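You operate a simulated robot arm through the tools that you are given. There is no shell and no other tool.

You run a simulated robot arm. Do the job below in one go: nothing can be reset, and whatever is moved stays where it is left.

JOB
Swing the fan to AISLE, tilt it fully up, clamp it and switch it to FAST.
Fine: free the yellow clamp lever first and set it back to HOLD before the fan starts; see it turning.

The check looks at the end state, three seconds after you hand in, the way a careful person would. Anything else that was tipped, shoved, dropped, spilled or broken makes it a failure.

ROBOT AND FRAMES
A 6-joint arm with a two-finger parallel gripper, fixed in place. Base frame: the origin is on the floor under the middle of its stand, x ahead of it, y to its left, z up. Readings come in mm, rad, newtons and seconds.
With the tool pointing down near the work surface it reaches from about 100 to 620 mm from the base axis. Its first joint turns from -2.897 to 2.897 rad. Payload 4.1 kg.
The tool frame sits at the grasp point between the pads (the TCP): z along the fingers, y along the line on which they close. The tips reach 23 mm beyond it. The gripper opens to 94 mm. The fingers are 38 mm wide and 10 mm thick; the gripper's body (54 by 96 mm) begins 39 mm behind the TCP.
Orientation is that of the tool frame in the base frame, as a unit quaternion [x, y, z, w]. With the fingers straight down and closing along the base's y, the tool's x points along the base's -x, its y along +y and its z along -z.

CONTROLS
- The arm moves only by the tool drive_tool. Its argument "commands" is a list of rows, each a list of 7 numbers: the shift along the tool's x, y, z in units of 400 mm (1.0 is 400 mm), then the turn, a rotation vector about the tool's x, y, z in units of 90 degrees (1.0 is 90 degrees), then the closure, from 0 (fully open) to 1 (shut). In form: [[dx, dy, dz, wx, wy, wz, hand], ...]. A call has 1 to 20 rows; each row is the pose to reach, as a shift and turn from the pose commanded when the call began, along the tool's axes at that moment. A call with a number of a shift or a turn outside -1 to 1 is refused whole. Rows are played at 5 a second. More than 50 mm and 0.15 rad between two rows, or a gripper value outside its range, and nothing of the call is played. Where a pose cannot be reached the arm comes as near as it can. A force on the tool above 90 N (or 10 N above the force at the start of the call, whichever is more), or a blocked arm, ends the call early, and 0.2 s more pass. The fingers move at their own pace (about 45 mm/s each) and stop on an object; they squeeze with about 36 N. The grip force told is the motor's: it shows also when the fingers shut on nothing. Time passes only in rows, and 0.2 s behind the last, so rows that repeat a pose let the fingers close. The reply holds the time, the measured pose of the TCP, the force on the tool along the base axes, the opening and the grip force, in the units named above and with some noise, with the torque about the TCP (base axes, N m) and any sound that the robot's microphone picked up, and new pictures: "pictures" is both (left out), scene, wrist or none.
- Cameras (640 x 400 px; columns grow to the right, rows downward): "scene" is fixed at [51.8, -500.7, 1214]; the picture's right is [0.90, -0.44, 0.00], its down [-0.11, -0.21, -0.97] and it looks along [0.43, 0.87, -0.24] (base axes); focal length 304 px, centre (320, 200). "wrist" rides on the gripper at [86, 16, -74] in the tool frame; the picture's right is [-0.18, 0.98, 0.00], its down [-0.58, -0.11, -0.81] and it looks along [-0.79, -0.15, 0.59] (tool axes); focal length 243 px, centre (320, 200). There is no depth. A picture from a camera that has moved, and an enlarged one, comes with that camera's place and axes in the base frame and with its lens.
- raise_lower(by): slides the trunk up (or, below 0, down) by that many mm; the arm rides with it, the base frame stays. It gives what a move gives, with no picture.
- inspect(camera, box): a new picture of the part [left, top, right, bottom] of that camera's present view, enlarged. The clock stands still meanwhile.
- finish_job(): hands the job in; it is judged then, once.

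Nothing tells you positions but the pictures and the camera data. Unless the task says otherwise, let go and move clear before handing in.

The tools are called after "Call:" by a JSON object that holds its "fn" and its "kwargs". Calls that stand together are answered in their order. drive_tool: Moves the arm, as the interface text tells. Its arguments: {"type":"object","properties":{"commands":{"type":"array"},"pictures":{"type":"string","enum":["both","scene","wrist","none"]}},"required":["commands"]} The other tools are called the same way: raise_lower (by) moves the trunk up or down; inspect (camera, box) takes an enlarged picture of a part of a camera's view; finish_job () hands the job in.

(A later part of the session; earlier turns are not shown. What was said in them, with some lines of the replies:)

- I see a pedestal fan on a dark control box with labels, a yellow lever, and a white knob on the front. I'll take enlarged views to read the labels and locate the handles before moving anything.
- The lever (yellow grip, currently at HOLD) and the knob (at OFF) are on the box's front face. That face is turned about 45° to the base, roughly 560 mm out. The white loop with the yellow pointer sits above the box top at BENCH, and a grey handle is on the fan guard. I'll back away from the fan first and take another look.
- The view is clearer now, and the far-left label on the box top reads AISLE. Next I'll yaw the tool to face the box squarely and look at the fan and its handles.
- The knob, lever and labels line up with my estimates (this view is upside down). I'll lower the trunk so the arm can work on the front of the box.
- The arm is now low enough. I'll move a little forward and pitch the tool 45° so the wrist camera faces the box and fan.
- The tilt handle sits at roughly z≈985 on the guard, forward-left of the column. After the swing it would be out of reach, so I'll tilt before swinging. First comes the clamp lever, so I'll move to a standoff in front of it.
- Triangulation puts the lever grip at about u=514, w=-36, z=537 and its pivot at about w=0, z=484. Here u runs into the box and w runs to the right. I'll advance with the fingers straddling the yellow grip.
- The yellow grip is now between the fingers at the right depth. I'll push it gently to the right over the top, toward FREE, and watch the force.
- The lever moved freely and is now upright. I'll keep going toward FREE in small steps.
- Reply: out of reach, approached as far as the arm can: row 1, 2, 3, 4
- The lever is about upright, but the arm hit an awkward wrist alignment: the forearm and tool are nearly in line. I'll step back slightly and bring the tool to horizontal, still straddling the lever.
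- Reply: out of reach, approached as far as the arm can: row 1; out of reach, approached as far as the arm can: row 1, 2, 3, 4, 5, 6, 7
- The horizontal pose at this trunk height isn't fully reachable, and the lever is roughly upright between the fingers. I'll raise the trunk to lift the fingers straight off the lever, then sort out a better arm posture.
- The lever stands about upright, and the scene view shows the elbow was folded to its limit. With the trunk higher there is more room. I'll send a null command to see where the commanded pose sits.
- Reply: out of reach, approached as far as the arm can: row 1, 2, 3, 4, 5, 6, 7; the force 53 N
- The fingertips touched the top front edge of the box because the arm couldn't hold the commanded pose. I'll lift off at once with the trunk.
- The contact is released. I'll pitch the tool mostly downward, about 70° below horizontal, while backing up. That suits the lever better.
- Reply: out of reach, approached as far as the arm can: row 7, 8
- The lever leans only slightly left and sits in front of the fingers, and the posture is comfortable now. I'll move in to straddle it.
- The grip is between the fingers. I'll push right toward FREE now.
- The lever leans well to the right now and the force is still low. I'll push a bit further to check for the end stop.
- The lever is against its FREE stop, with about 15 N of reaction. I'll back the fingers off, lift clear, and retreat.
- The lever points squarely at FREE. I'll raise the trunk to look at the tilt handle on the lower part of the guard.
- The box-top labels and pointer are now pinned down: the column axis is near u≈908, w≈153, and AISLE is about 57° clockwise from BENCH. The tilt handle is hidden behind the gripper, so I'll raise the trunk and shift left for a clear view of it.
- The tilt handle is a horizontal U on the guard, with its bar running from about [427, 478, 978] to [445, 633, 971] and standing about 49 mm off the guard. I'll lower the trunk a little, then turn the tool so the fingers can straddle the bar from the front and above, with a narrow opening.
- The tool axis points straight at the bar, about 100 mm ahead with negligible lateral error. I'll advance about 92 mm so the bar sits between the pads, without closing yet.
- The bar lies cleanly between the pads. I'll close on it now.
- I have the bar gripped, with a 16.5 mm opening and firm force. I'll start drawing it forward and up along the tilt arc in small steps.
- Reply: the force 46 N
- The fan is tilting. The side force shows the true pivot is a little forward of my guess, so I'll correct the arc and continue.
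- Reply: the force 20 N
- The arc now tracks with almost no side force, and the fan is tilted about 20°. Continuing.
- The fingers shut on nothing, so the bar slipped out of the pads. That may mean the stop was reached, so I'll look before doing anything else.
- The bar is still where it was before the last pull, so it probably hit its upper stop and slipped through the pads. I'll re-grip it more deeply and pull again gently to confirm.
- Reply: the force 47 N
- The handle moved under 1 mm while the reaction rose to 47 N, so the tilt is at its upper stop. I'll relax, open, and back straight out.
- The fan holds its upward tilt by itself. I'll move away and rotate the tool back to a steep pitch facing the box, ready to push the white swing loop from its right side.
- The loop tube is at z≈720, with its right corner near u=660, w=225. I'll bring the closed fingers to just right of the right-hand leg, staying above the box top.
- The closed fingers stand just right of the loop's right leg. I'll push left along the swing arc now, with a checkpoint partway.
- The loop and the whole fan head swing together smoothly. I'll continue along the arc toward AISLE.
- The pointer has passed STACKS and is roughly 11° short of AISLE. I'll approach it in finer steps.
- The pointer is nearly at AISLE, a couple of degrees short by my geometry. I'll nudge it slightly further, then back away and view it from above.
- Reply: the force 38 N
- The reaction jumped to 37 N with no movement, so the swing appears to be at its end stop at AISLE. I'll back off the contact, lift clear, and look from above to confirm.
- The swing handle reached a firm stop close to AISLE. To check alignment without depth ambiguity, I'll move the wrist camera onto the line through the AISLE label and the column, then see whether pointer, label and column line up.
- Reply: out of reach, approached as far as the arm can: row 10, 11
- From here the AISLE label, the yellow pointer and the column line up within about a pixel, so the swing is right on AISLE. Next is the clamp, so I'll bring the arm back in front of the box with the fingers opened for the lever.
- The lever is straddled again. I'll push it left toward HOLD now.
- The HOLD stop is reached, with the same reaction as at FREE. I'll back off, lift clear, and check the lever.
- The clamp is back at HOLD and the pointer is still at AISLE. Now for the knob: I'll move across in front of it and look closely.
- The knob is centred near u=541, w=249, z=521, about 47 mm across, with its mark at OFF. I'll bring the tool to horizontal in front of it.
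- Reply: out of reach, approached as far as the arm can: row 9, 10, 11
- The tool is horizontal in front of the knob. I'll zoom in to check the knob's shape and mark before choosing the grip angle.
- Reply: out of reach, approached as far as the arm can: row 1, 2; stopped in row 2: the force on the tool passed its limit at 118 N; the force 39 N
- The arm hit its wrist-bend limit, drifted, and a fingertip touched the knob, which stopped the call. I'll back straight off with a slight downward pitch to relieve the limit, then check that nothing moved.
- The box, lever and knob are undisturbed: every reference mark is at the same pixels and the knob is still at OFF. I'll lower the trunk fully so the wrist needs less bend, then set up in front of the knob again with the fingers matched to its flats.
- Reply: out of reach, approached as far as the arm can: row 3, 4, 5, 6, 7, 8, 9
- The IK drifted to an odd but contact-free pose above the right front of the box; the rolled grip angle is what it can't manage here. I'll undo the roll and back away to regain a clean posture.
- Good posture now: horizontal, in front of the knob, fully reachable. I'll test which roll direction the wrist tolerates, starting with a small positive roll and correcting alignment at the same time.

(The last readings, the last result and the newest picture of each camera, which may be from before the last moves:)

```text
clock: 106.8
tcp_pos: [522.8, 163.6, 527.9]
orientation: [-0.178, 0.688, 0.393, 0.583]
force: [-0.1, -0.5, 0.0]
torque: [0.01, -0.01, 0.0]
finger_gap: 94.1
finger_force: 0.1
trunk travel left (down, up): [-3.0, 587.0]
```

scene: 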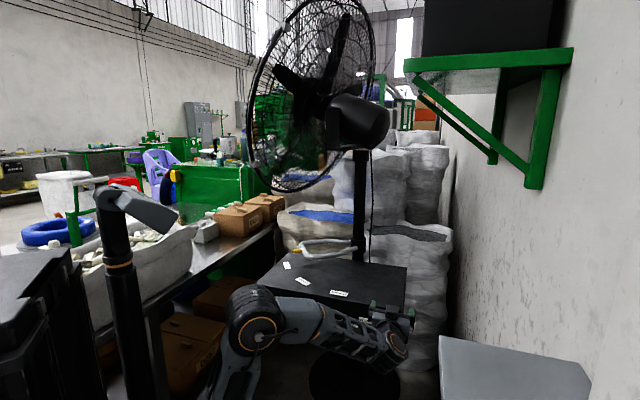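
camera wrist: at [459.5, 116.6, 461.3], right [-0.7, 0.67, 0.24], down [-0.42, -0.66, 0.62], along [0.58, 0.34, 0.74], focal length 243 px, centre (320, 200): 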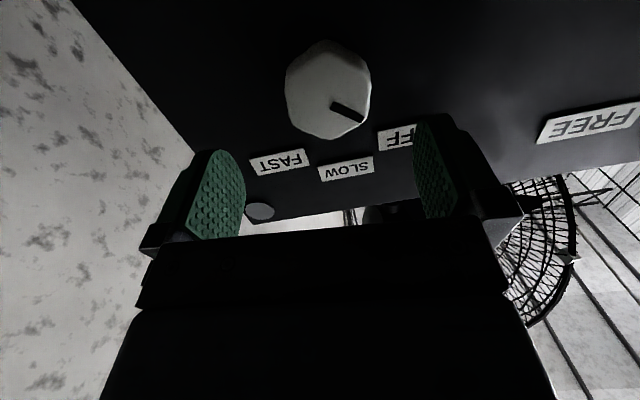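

Positive roll works fine. I'll check that roll +60° is reachable at the standoff; then I can turn the knob in two 45° bites.

Call:
{"fn": "drive_tool", "kwargs": {"commands": [[0.0035, 0.001, 0.001, 0.0043, -0.0051, 0.0751, 0], [0.007, 0.002, 0.002, 0.0087, -0.0101, 0.1501, 0], [0.01, 0.003, 0.003, 0.013, -0.0152, 0.2252, 0], [0.0135, 0.004, 0.004, 0.0173, -0.0203, 0.3003, 0], [0.017, 0.005, 0.005, 0.0217, -0.0253, 0.3753, 0], [0.0205, 0.0058, 0.006, 0.026, -0.0304, 0.4504, 0], [0.0205, 0.0058, 0.006, 0.026, -0.0304, 0.4504, 0]], "pictures": "none"}}

```text
clock: 108.4
tcp_pos: [521.1, 170.1, 520.9]
orientation: [0.093, 0.701, 0.561, 0.43]
force: [-0.7, -0.1, 0.6]
torque: [0.01, -0.02, -0.03]
finger_gap: 93.7
finger_force: 0.2
trunk travel left (down, up): [-3.0, 587.0]
```

Roll +60° is reachable without drift. I'll return to +15°, which matches a pair of flats, and advance over the knob with the fingers open.

Call:
{"fn": "drive_tool", "kwargs": {"commands": [[0, 0, 0, 0, 0, -0.0833, 0], [0, 0, 0, 0, 0, -0.1667, 0], [0, 0, 0, 0, 0, -0.25, 0], [0, 0, 0, 0, 0, -0.3333, 0], [0, 0, 0, 0, 0, -0.4167, 0], [0, 0, 0, 0, 0, -0.5, 0], [0, 0, 0.02, 0, 0, -0.5, 0], [0, 0, 0.04, 0, 0, -0.5, 0], [0, 0, 0.06, 0, 0, -0.5, 0], [0, 0, 0.08, 0, 0, -0.5, 0], [0, 0, 0.1, 0, 0, -0.5, 0], [0, 0, 0.1, 0, 0, -0.5, 0]], "pictures": "both"}}

Call:
{"fn": "inspect", "kwargs": {"camera": "scene", "box": [300, 280, 420, 395]}}

Call:
{"fn": "inspect", "kwargs": {"camera": "wrist", "box": [180, 20, 480, 240]}}

```text
clock: 111.0
tcp_pos: [548.5, 196.4, 519.9]
orientation: [-0.183, 0.683, 0.353, 0.612]
force: [0.4, 0.1, -0.5]
torque: [-0.03, -0.01, -0.03]
finger_gap: 93.9
finger_force: 0.1
trunk travel left (down, up): [-3.0, 587.0]
camera wrist: at [471.2, 170.7, 441.2], right [-0.64, 0.64, 0.43], down [-0.39, -0.75, 0.53], along [0.66, 0.17, 0.73], focal length 243 px, centre (320, 200)
```

scene: 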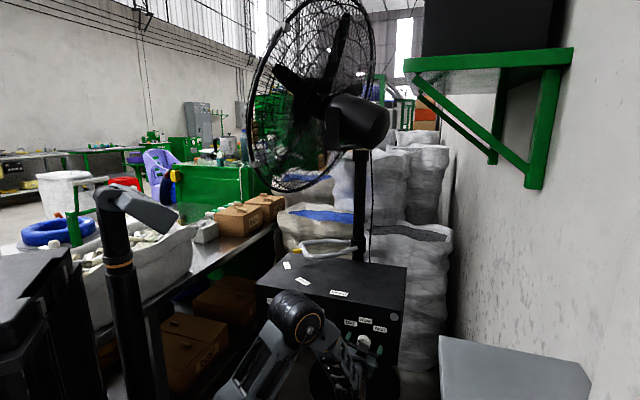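
wrist: 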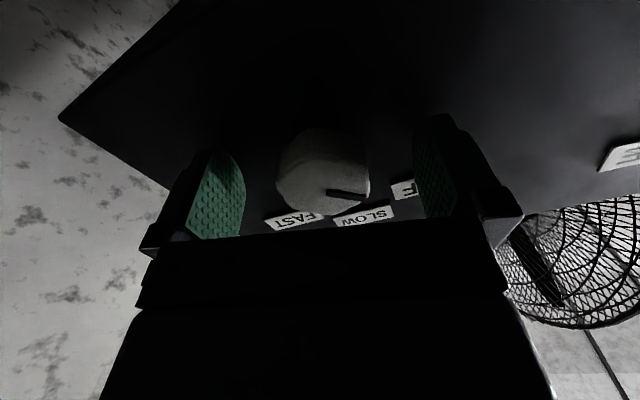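

```text
3.48 times, centred on (360, 338) of scene
camera zoom: at [51.8, -500.7, 1214.0], right [0.9, -0.44, 0.0], down [-0.11, -0.21, -0.97], along [0.43, 0.87, -0.24], focal length 1056 px, centre (181, -278)
```

zoom: 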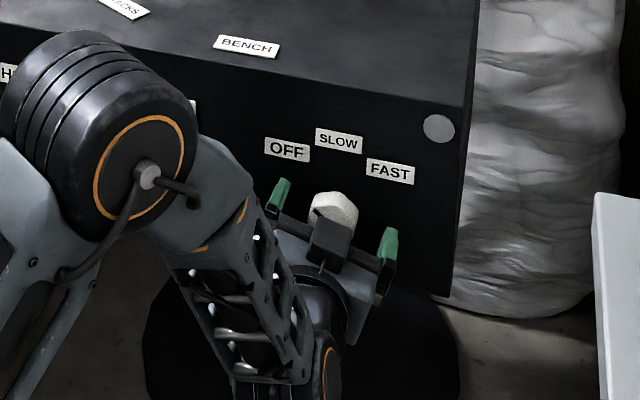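

```text
1.82 times, centred on (330, 130) of wrist
camera zoom: at [471.2, 170.7, 441.2], right [-0.64, 0.64, 0.43], down [-0.39, -0.75, 0.53], along [0.66, 0.17, 0.73], focal length 441 px, centre (302, 327)
```

zoom: 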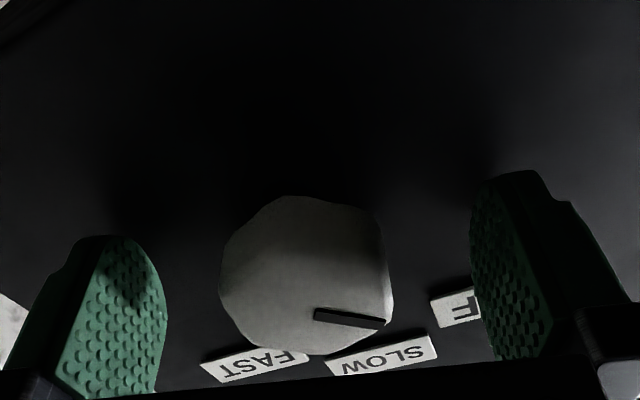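

The knob sits centred between the fingers. I'll advance a few more millimetres and close on it.

Call:
{"fn": "drive_tool", "kwargs": {"commands": [[0, 0, 0.008, 0, 0, 0, 0], [0, 0, 0.015, 0, 0, 0, 0.1], [0, 0, 0.015, 0, 0, 0, 0.3], [0, 0, 0.015, 0, 0, 0, 0.5], [0, 0, 0.015, 0, 0, 0, 0.8], [0, 0, 0.015, 0, 0, 0, 1], [0, 0, 0.015, 0, 0, 0, 1], [0, 0, 0.015, 0, 0, 0, 1]], "pictures": "wrist"}}

```text
clock: 112.8
tcp_pos: [552.0, 201.2, 522.0]
orientation: [-0.182, 0.683, 0.353, 0.612]
force: [-41.1, -21.1, 4.6]
torque: [0.07, 0.02, -0.32]
finger_gap: 45.4
finger_force: 45.1
trunk travel left (down, up): [-3.0, 587.0]
camera wrist: at [473.6, 174.2, 442.0], right [-0.64, 0.64, 0.43], down [-0.39, -0.75, 0.53], along [0.67, 0.17, 0.73], focal length 243 px, centre (320, 200)
```

wrist: 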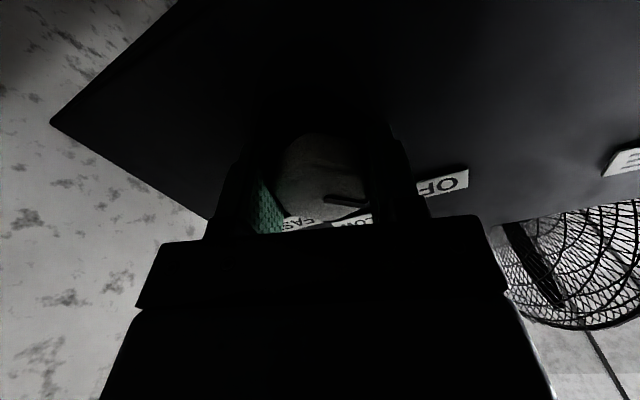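

Call:
{"fn": "drive_tool", "kwargs": {"commands": [[0, 0, 0, 0, 0, 0, 0.4], [0, 0, -0.006, 0, 0, 0, 0.4], [0, 0, -0.012, 0, 0, 0, 0.4], [0, 0, -0.012, 0, 0, 0, 0.7], [0, 0, -0.012, 0, 0, 0, 1], [0, 0, -0.012, 0, 0, 0, 1], [0, 0, -0.012, 0, 0, 0, 1]], "pictures": "none"}}

```text
clock: 114.4
tcp_pos: [550.8, 198.8, 521.5]
orientation: [-0.184, 0.681, 0.355, 0.613]
force: [11.0, 20.7, 11.2]
torque: [0.07, -0.13, 0.11]
finger_gap: 45.2
finger_force: 44.9
trunk travel left (down, up): [-3.0, 587.0]
```

The grip is firm and the axial load is relaxed. Now I'll turn the knob clockwise 45°, to SLOW.

Call:
{"fn": "drive_tool", "kwargs": {"commands": [[0, 0, 0, 0, 0, 0.0625, 1], [0, 0, 0, 0, 0, 0.125, 1], [0, 0, 0, 0, 0, 0.1875, 1], [0, 0, 0, 0, 0, 0.25, 1], [0, 0, 0, 0, 0, 0.3125, 1], [0, 0, 0, 0, 0, 0.375, 1], [0, 0, 0, 0, 0, 0.4375, 1], [0, 0, 0, 0, 0, 0.5, 1], [0, 0, 0, 0, 0, 0.5, 1]], "pictures": "both"}}

Call:
{"fn": "inspect", "kwargs": {"camera": "scene", "box": [300, 280, 420, 395]}}

```text
clock: 116.4
tcp_pos: [550.5, 199.2, 524.1]
orientation: [0.09, 0.699, 0.564, 0.431]
force: [-3.7, 30.3, 28.9]
torque: [-0.08, 0.03, 0.38]
finger_gap: 45.2
finger_force: 45.1
trunk travel left (down, up): [-3.0, 587.0]
camera wrist: at [439.6, 204.8, 493.6], right [-0.24, 0.23, 0.94], down [-0.17, -0.97, 0.19], along [0.95, -0.12, 0.27], focal length 243 px, centre (320, 200)
```

scene: 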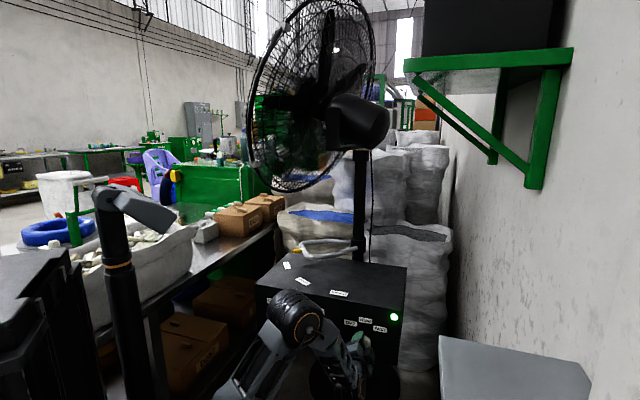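
wrist: 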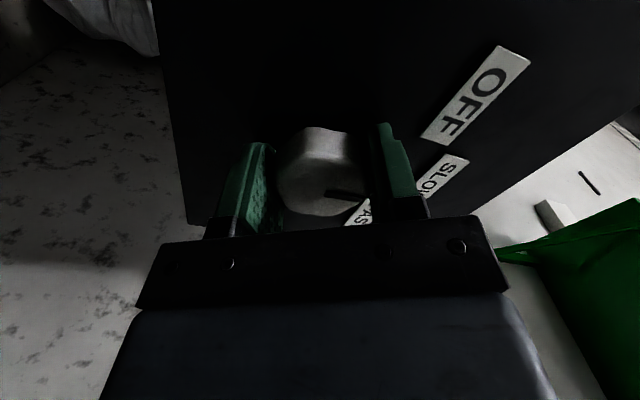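

```text
3.48 times, centred on (360, 338) of scene
camera zoom: at [51.8, -500.7, 1214.0], right [0.9, -0.44, 0.0], down [-0.11, -0.21, -0.97], along [0.43, 0.87, -0.24], focal length 1056 px, centre (181, -278)
```

zoom: 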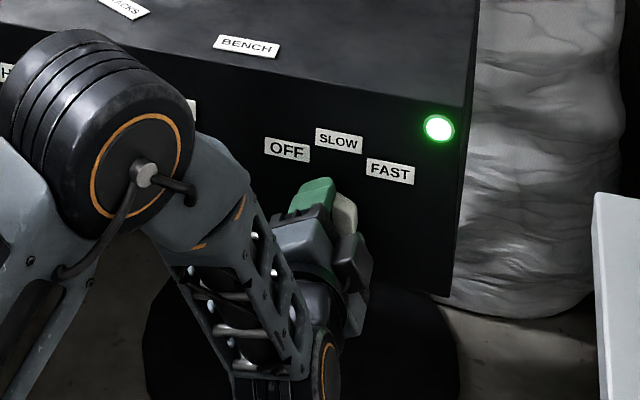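

The green lamp came on and the blades are moving, so the knob is at SLOW. I'll open, roll back 60° around the knob without touching it, and re-grip for the second bite.

Call:
{"fn": "drive_tool", "kwargs": {"commands": [[0, 0, 0, 0, 0, 0, 0.3], [0, 0, 0, 0, 0, 0, 0], [0, 0, 0, 0, 0, 0, 0], [0, 0, 0, 0, 0, 0, 0], [0, 0, 0, 0, 0, -0.0833, 0], [0, 0, 0, 0, 0, -0.1667, 0], [0, 0, 0, 0, 0, -0.25, 0], [0, 0, 0, 0, 0, -0.3333, 0], [0, 0, 0, 0, 0, -0.4167, 0], [0, 0, 0, 0, 0, -0.5, 0], [0, 0, 0, 0, 0, -0.5833, 0], [0, 0, 0, 0, 0, -0.6667, 0], [0, 0, 0, 0, 0, -0.6667, 0]], "pictures": "both"}}

Call:
{"fn": "inspect", "kwargs": {"camera": "wrist", "box": [180, 20, 480, 240]}}

Call:
{"fn": "inspect", "kwargs": {"camera": "scene", "box": [300, 280, 420, 395]}}

```text
clock: 119.2
tcp_pos: [550.3, 198.1, 520.9]
orientation: [-0.27, 0.653, 0.27, 0.653]
force: [0.6, -0.3, -0.4]
torque: [0.0, -0.02, 0.02]
finger_gap: 94.0
finger_force: 0.1
trunk travel left (down, up): [-3.0, 587.0]
camera wrist: at [487.4, 156.3, 434.4], right [-0.7, 0.69, 0.18], down [-0.49, -0.65, 0.58], along [0.52, 0.31, 0.79], focal length 243 px, centre (320, 200)
```

scene: 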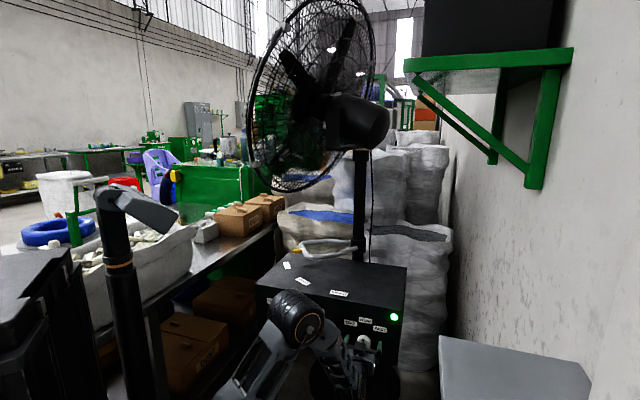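
wrist: 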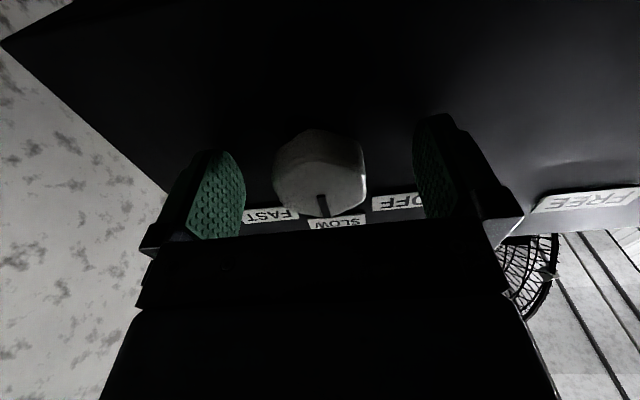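

```text
1.82 times, centred on (330, 130) of wrist
camera zoom: at [487.4, 156.3, 434.4], right [-0.7, 0.69, 0.18], down [-0.49, -0.65, 0.58], along [0.52, 0.31, 0.79], focal length 441 px, centre (302, 327)
```

zoom: 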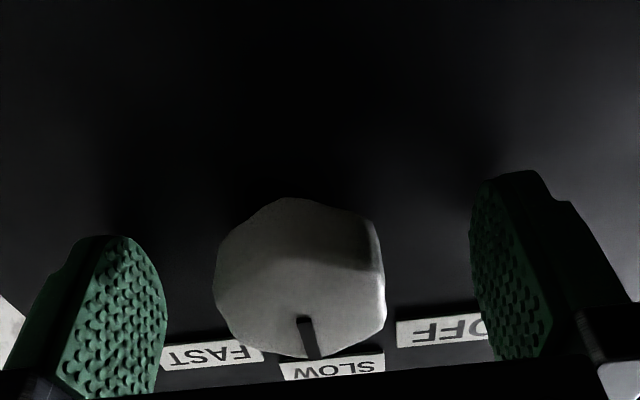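

```text
3.48 times, centred on (360, 338) of scene
camera zoom: at [51.8, -500.7, 1214.0], right [0.9, -0.44, 0.0], down [-0.11, -0.21, -0.97], along [0.43, 0.87, -0.24], focal length 1056 px, centre (181, -278)
```

zoom: 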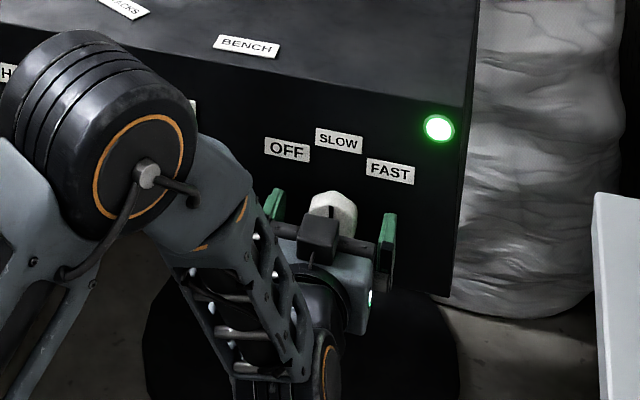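

The mark now points straight up at SLOW. I'll re-grip and turn another 45° clockwise, to FAST.

Call:
{"fn": "drive_tool", "kwargs": {"commands": [[0, 0, 0, 0, 0, 0, 0.3], [0, 0, 0, 0, 0, 0, 0.6], [0, 0, 0, 0, 0, 0, 1], [0, 0, 0, 0, 0, 0, 1], [0, 0, 0, 0, 0, 0, 1], [0, 0, 0, 0, 0, 0.0625, 1], [0, 0, 0, 0, 0, 0.125, 1], [0, 0, 0, 0, 0, 0.1875, 1], [0, 0, 0, 0, 0, 0.25, 1], [0, 0, 0, 0, 0, 0.3125, 1], [0, 0, 0, 0, 0, 0.375, 1], [0, 0, 0, 0, 0, 0.4375, 1], [0, 0, 0, 0, 0, 0.5, 1], [0, 0, 0, 0, 0, 0.51, 1], [0, 0, 0, 0, 0, 0.51, 1]], "pictures": "both"}}

Call:
{"fn": "inspect", "kwargs": {"camera": "wrist", "box": [180, 20, 480, 240]}}

```text
clock: 122.4
tcp_pos: [549.1, 199.6, 522.7]
orientation: [0.003, 0.707, 0.506, 0.495]
force: [-24.0, 23.7, 13.1]
torque: [0.16, -0.34, 0.51]
finger_gap: 45.2
finger_force: 44.6
trunk travel left (down, up): [-3.0, 587.0]
camera wrist: at [445.5, 197.8, 473.3], right [-0.39, 0.39, 0.83], down [-0.22, -0.92, 0.33], along [0.89, -0.05, 0.45], focal length 243 px, centre (320, 200)
```

scene: 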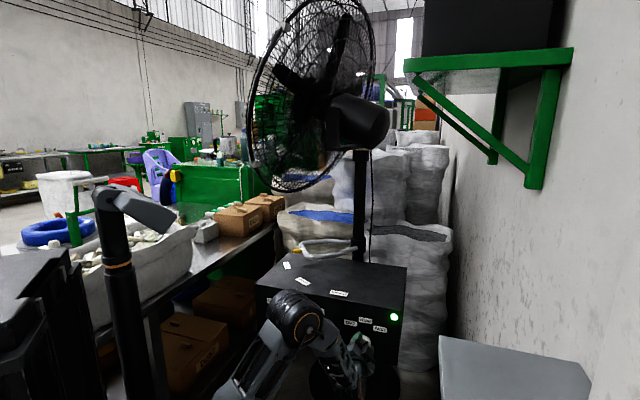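
wrist: 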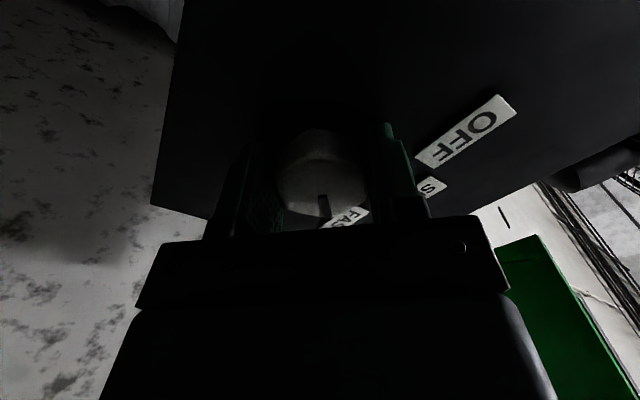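

```text
1.82 times, centred on (330, 130) of wrist
camera zoom: at [445.5, 197.8, 473.3], right [-0.39, 0.39, 0.83], down [-0.22, -0.92, 0.33], along [0.89, -0.05, 0.45], focal length 441 px, centre (302, 327)
```

zoom: 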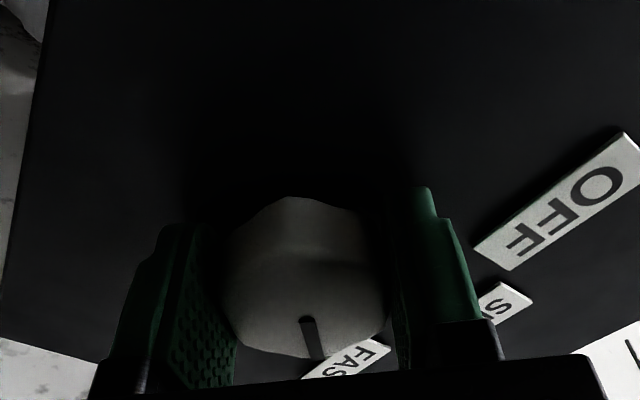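

The mark points at FAST. I'll open the fingers and back straight off.

Call:
{"fn": "drive_tool", "kwargs": {"commands": [[0, 0, 0, 0, 0, 0, 0.3], [0, 0, 0, 0, 0, 0, 0], [0, 0, 0, 0, 0, 0, 0], [0, 0, 0, 0, 0, 0, 0], [0, 0, -0.025, 0, 0, 0, 0], [0, 0, -0.05, 0, 0, 0, 0], [0, 0, -0.075, 0, 0, 0, 0], [0, 0, -0.1, 0, 0, 0, 0], [0, 0, -0.1, 0, 0, 0, 0]], "pictures": "both"}}

Call:
{"fn": "inspect", "kwargs": {"camera": "scene", "box": [300, 280, 420, 395]}}

Call:
{"fn": "inspect", "kwargs": {"camera": "wrist", "box": [180, 0, 480, 220]}}

```text
clock: 124.4
tcp_pos: [522.2, 169.5, 520.8]
orientation: [0.005, 0.707, 0.505, 0.496]
force: [-0.3, 0.2, 0.3]
torque: [-0.01, -0.02, -0.01]
finger_gap: 94.2
finger_force: 0.0
trunk travel left (down, up): [-3.0, 587.0]
camera wrist: at [418.6, 168.5, 472.0], right [-0.39, 0.39, 0.83], down [-0.22, -0.92, 0.33], along [0.89, -0.06, 0.44], focal length 243 px, centre (320, 200)
```

scene: 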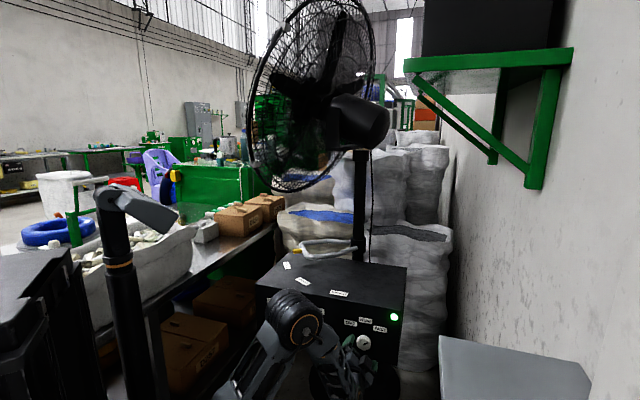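
wrist: 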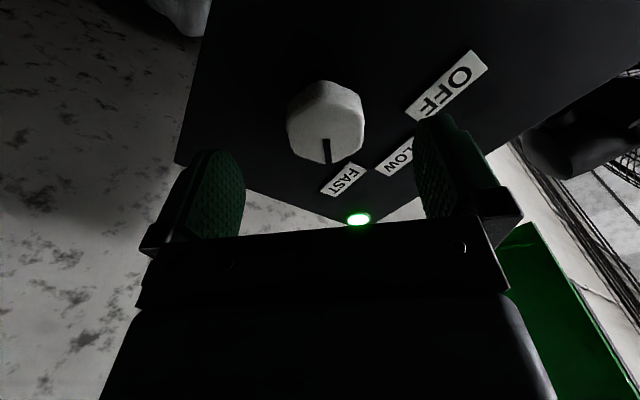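

```text
3.48 times, centred on (360, 338) of scene
camera zoom: at [51.8, -500.7, 1214.0], right [0.9, -0.44, 0.0], down [-0.11, -0.21, -0.97], along [0.43, 0.87, -0.24], focal length 1056 px, centre (181, -278)
```

zoom: 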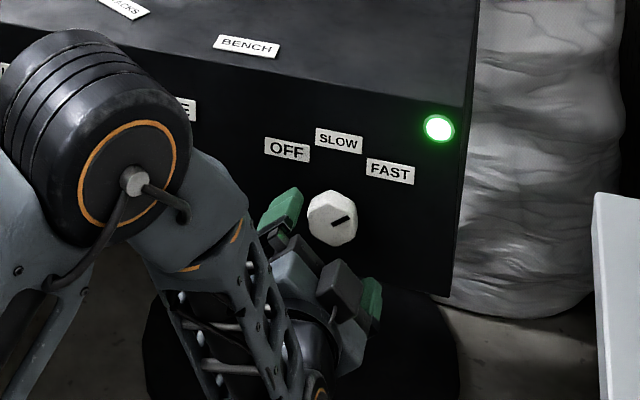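

```text
1.82 times, centred on (330, 110) of wrist
camera zoom: at [418.6, 168.5, 472.0], right [-0.39, 0.39, 0.83], down [-0.22, -0.92, 0.33], along [0.89, -0.06, 0.44], focal length 441 px, centre (302, 364)
```

zoom: 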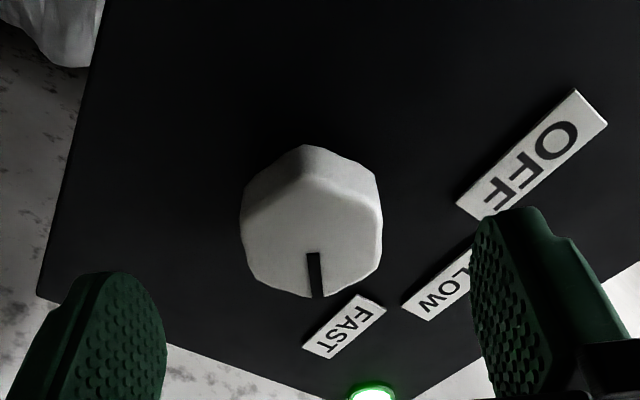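

The knob's mark is on FAST, the lamp is lit, and the blades change position between frames. I'll roll back and withdraw the arm well clear.

Call:
{"fn": "drive_tool", "kwargs": {"commands": [[0, 0, 0, 0, 0, -0.083, 0], [0, 0, 0, 0, 0, -0.167, 0], [0, 0, 0, 0, 0, -0.25, 0], [0, 0, 0, 0, 0, -0.333, 0], [0, 0, 0, 0, 0, -0.417, 0], [0, 0, 0, 0, 0, -0.5, 0], [0, 0, 0, 0, 0, -0.5, 0]], "pictures": "none"}}

```text
clock: 126.0
tcp_pos: [522.6, 170.4, 520.9]
orientation: [-0.267, 0.655, 0.276, 0.651]
force: [0.2, 0.3, -0.4]
torque: [-0.02, 0.02, 0.02]
finger_gap: 94.1
finger_force: 0.1
trunk travel left (down, up): [-3.0, 587.0]
```

Call:
{"fn": "drive_tool", "kwargs": {"commands": [[-0.01, 0, -0.02, 0, 0.083, 0, 0], [-0.03, 0, -0.05, 0, 0.167, 0, 0], [-0.05, 0, -0.08, 0, 0.25, 0, 0], [-0.08, 0, -0.11, 0, 0.333, 0, 0], [-0.1, 0, -0.14, 0, 0.417, 0, 0], [-0.12, 0, -0.17, 0, 0.5, 0, 0], [-0.15, 0, -0.19, 0, 0.583, 0, 0.1], [-0.18, 0, -0.2, 0, 0.667, 0, 0.2], [-0.18, 0, -0.2, 0, 0.667, 0, 0.2]], "pictures": "both"}}

```text
clock: 128.0
tcp_pos: [466.9, 112.9, 593.4]
orientation: [-0.367, 0.894, 0.105, 0.235]
force: [0.2, 0.4, -1.2]
torque: [0.0, 0.01, -0.02]
finger_gap: 75.2
finger_force: 0.0
trunk travel left (down, up): [-3.0, 587.0]
camera wrist: at [377.1, 44.2, 614.7], right [-0.58, 0.81, 0.11], down [0.16, -0.02, 0.99], along [0.8, 0.59, -0.12], focal length 243 px, centre (320, 200)
```

scene: 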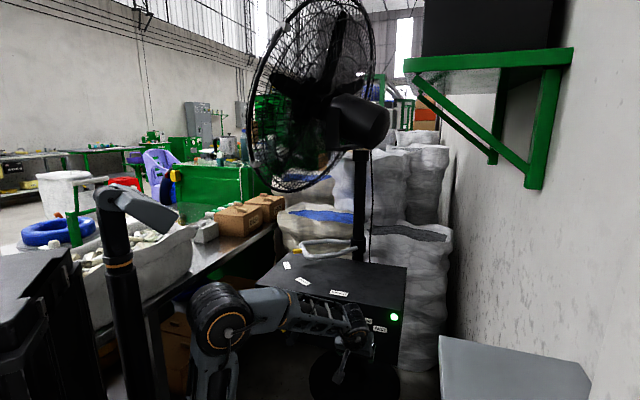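
wrist: 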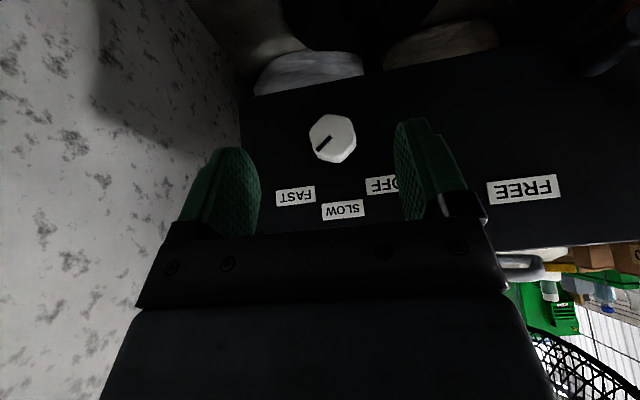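

The knob reads FAST. I'll retreat further and compare fan frames at different times to be sure it's turning.

Call:
{"fn": "inspect", "kwargs": {"camera": "scene", "box": [230, 0, 410, 200]}}

Call:
{"fn": "drive_tool", "kwargs": {"commands": [[0.05, 0.03, -0.06, 0, 0, 0, 0.3], [0.1, 0.06, -0.12, 0, 0, 0, 0.3], [0.15, 0.09, -0.18, 0, 0, 0, 0.3], [0.2, 0.12, -0.2, 0, 0, 0, 0.3], [0.25, 0.15, -0.22, 0, 0, 0, 0.3], [0.3, 0.18, -0.24, 0, 0, 0, 0.3], [0.3, 0.18, -0.24, 0, 0, 0, 0.3]], "pictures": "both"}}

Call:
{"fn": "inspect", "kwargs": {"camera": "scene", "box": [230, 0, 410, 200]}}

```text
2.00 times, centred on (320, 100) of scene
camera zoom: at [51.8, -500.7, 1214.0], right [0.9, -0.44, 0.0], down [-0.11, -0.21, -0.97], along [0.43, 0.87, -0.24], focal length 607 px, centre (320, 400)
```

zoom: 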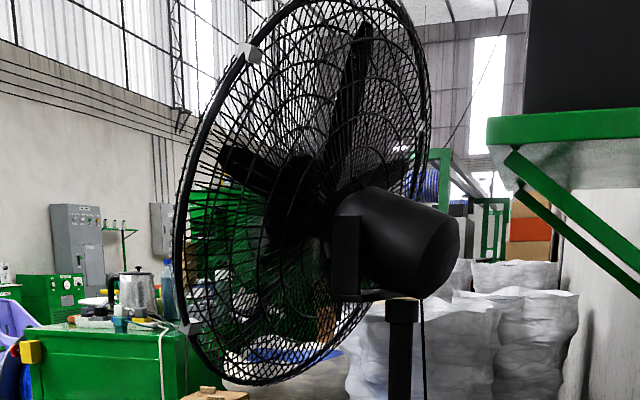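

```text
clock: 129.6
tcp_pos: [313.5, 58.4, 600.6]
orientation: [-0.372, 0.896, 0.12, 0.209]
force: [-0.3, -0.7, -0.3]
torque: [0.0, 0.0, 0.0]
finger_gap: 65.9
finger_force: 0.1
trunk travel left (down, up): [-3.0, 587.0]
camera wrist: at [225.6, -11.6, 627.8], right [-0.59, 0.8, 0.15], down [0.22, -0.02, 0.98], along [0.78, 0.6, -0.16], focal length 243 px, centre (320, 200)
```

scene: 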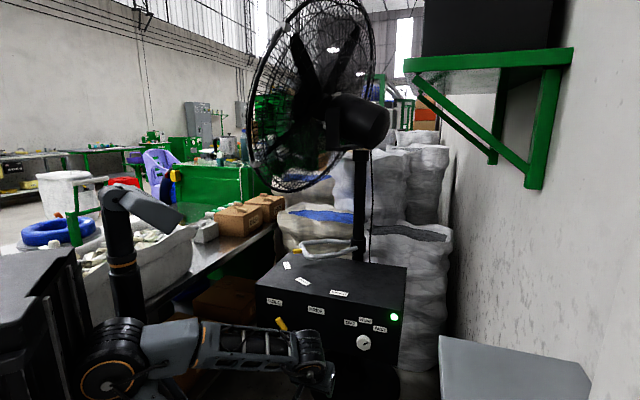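
wrist: 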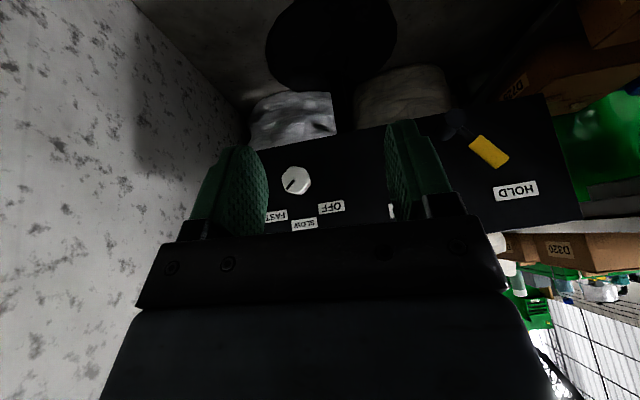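

```text
2.00 times, centred on (320, 100) of scene
camera zoom: at [51.8, -500.7, 1214.0], right [0.9, -0.44, 0.0], down [-0.11, -0.21, -0.97], along [0.43, 0.87, -0.24], focal length 607 px, centre (320, 400)
```

zoom: 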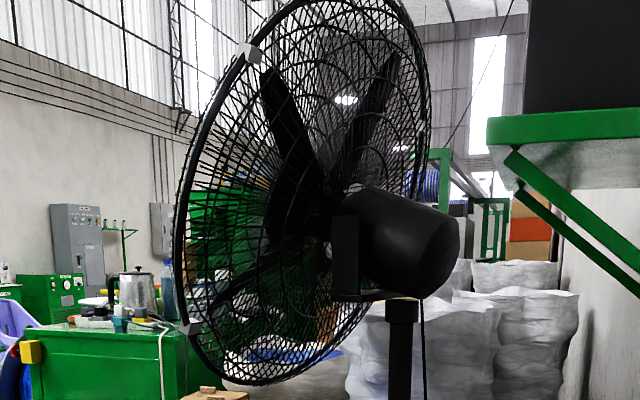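

The blades have moved between frames, so the fan is turning, and the arm is clear. One last look at the box face, pointer and lever before handing in.

Call:
{"fn": "inspect", "kwargs": {"camera": "scene", "box": [240, 220, 430, 370]}}

Call:
{"fn": "inspect", "kwargs": {"camera": "wrist", "box": [240, 90, 560, 250]}}

Call:
{"fn": "drive_tool", "kwargs": {"commands": [[0, 0, 0, 0, 0, 0, 0.3], [0, 0, 0, 0, 0, 0, 0.3], [0, 0, 0, 0, 0, 0, 0.3]], "pictures": "scene"}}

```text
2.67 times, centred on (335, 295) of scene
camera zoom: at [51.8, -500.7, 1214.0], right [0.9, -0.44, 0.0], down [-0.11, -0.21, -0.97], along [0.43, 0.87, -0.24], focal length 810 px, centre (280, -53)
```

zoom: 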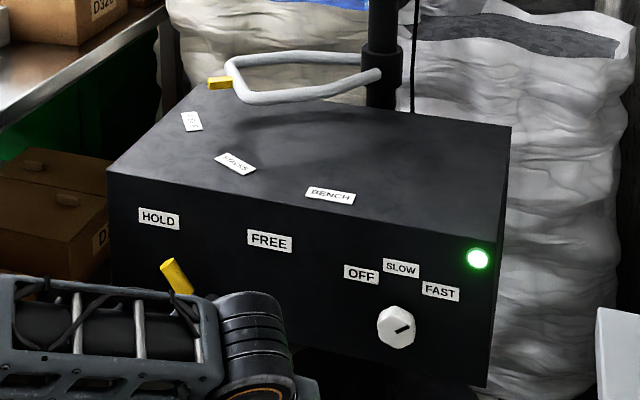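

```text
2.00 times, centred on (400, 170) of wrist
camera zoom: at [225.6, -11.6, 627.8], right [-0.59, 0.8, 0.15], down [0.22, -0.02, 0.98], along [0.78, 0.6, -0.16], focal length 485 px, centre (160, 260)
```

zoom: 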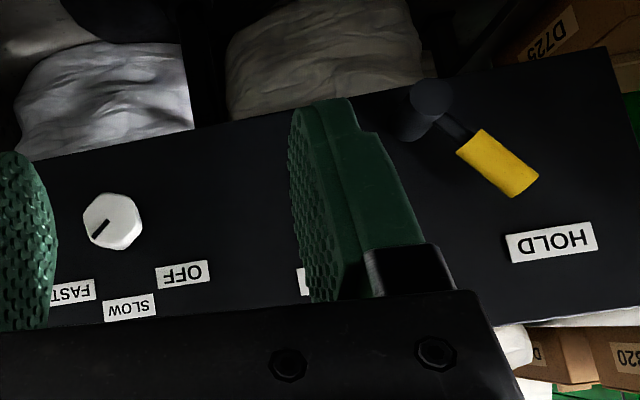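

```text
clock: 130.4
tcp_pos: [312.7, 56.6, 601.0]
orientation: [-0.369, 0.897, 0.121, 0.209]
force: [0.5, 0.6, 0.3]
torque: [0.0, 0.03, -0.02]
finger_gap: 65.7
finger_force: 0.1
trunk travel left (down, up): [-3.0, 587.0]
```

scene: 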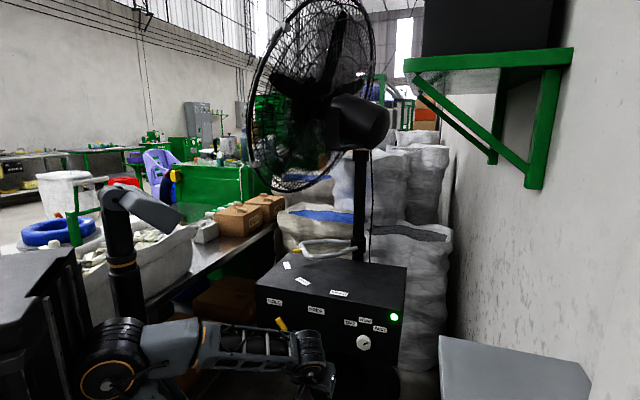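

Everything checks out:
- **Pointer:** at AISLE, against its stop.
- **Tilt:** at its upper stop.
- **Clamp lever:** back at HOLD, in the same place as at the start.
- **Knob:** on FAST, with the lamp lit.
- **Fan:** blades turning.
- **Box and arm:** the box hasn't moved, and the arm is clear.

I'm handing the job in now.

Call:
{"fn": "finish_job", "kwargs": {}}

```text
The job is handed in.
```

The fan is pointing at AISLE, tilted fully up, clamped, and running on FAST. The job is handed in, but I haven't seen the check's result.

- **Swing:** I pushed the white loop round until it met its end stop. Seen along the line from the label to the column, the yellow pointer sits on AISLE.
- **Tilt:** I raised the fan until its handle met the upper stop. It kept that tilt after I let go.
- **Clamp:** I moved the yellow lever to FREE before moving the fan. I set it back to HOLD before switching the fan on.
- **Switch:** I turned the knob from OFF through SLOW to FAST. The green lamp is lit, and the blades are in different positions from one picture to the next.

I did the tilt before the swing, because the tilt handle would have been out of the arm's reach afterwards.

Two contacts on the way weren't intended. The fingertips pressed on the front edge of the box top, and later one finger hit the knob hard enough (118 N) to stop the arm. I compared pictures afterwards: the box had not moved, and the knob was still at OFF at that point. I saw nothing else knocked or shifted. The arm is clear of the fan and the box.
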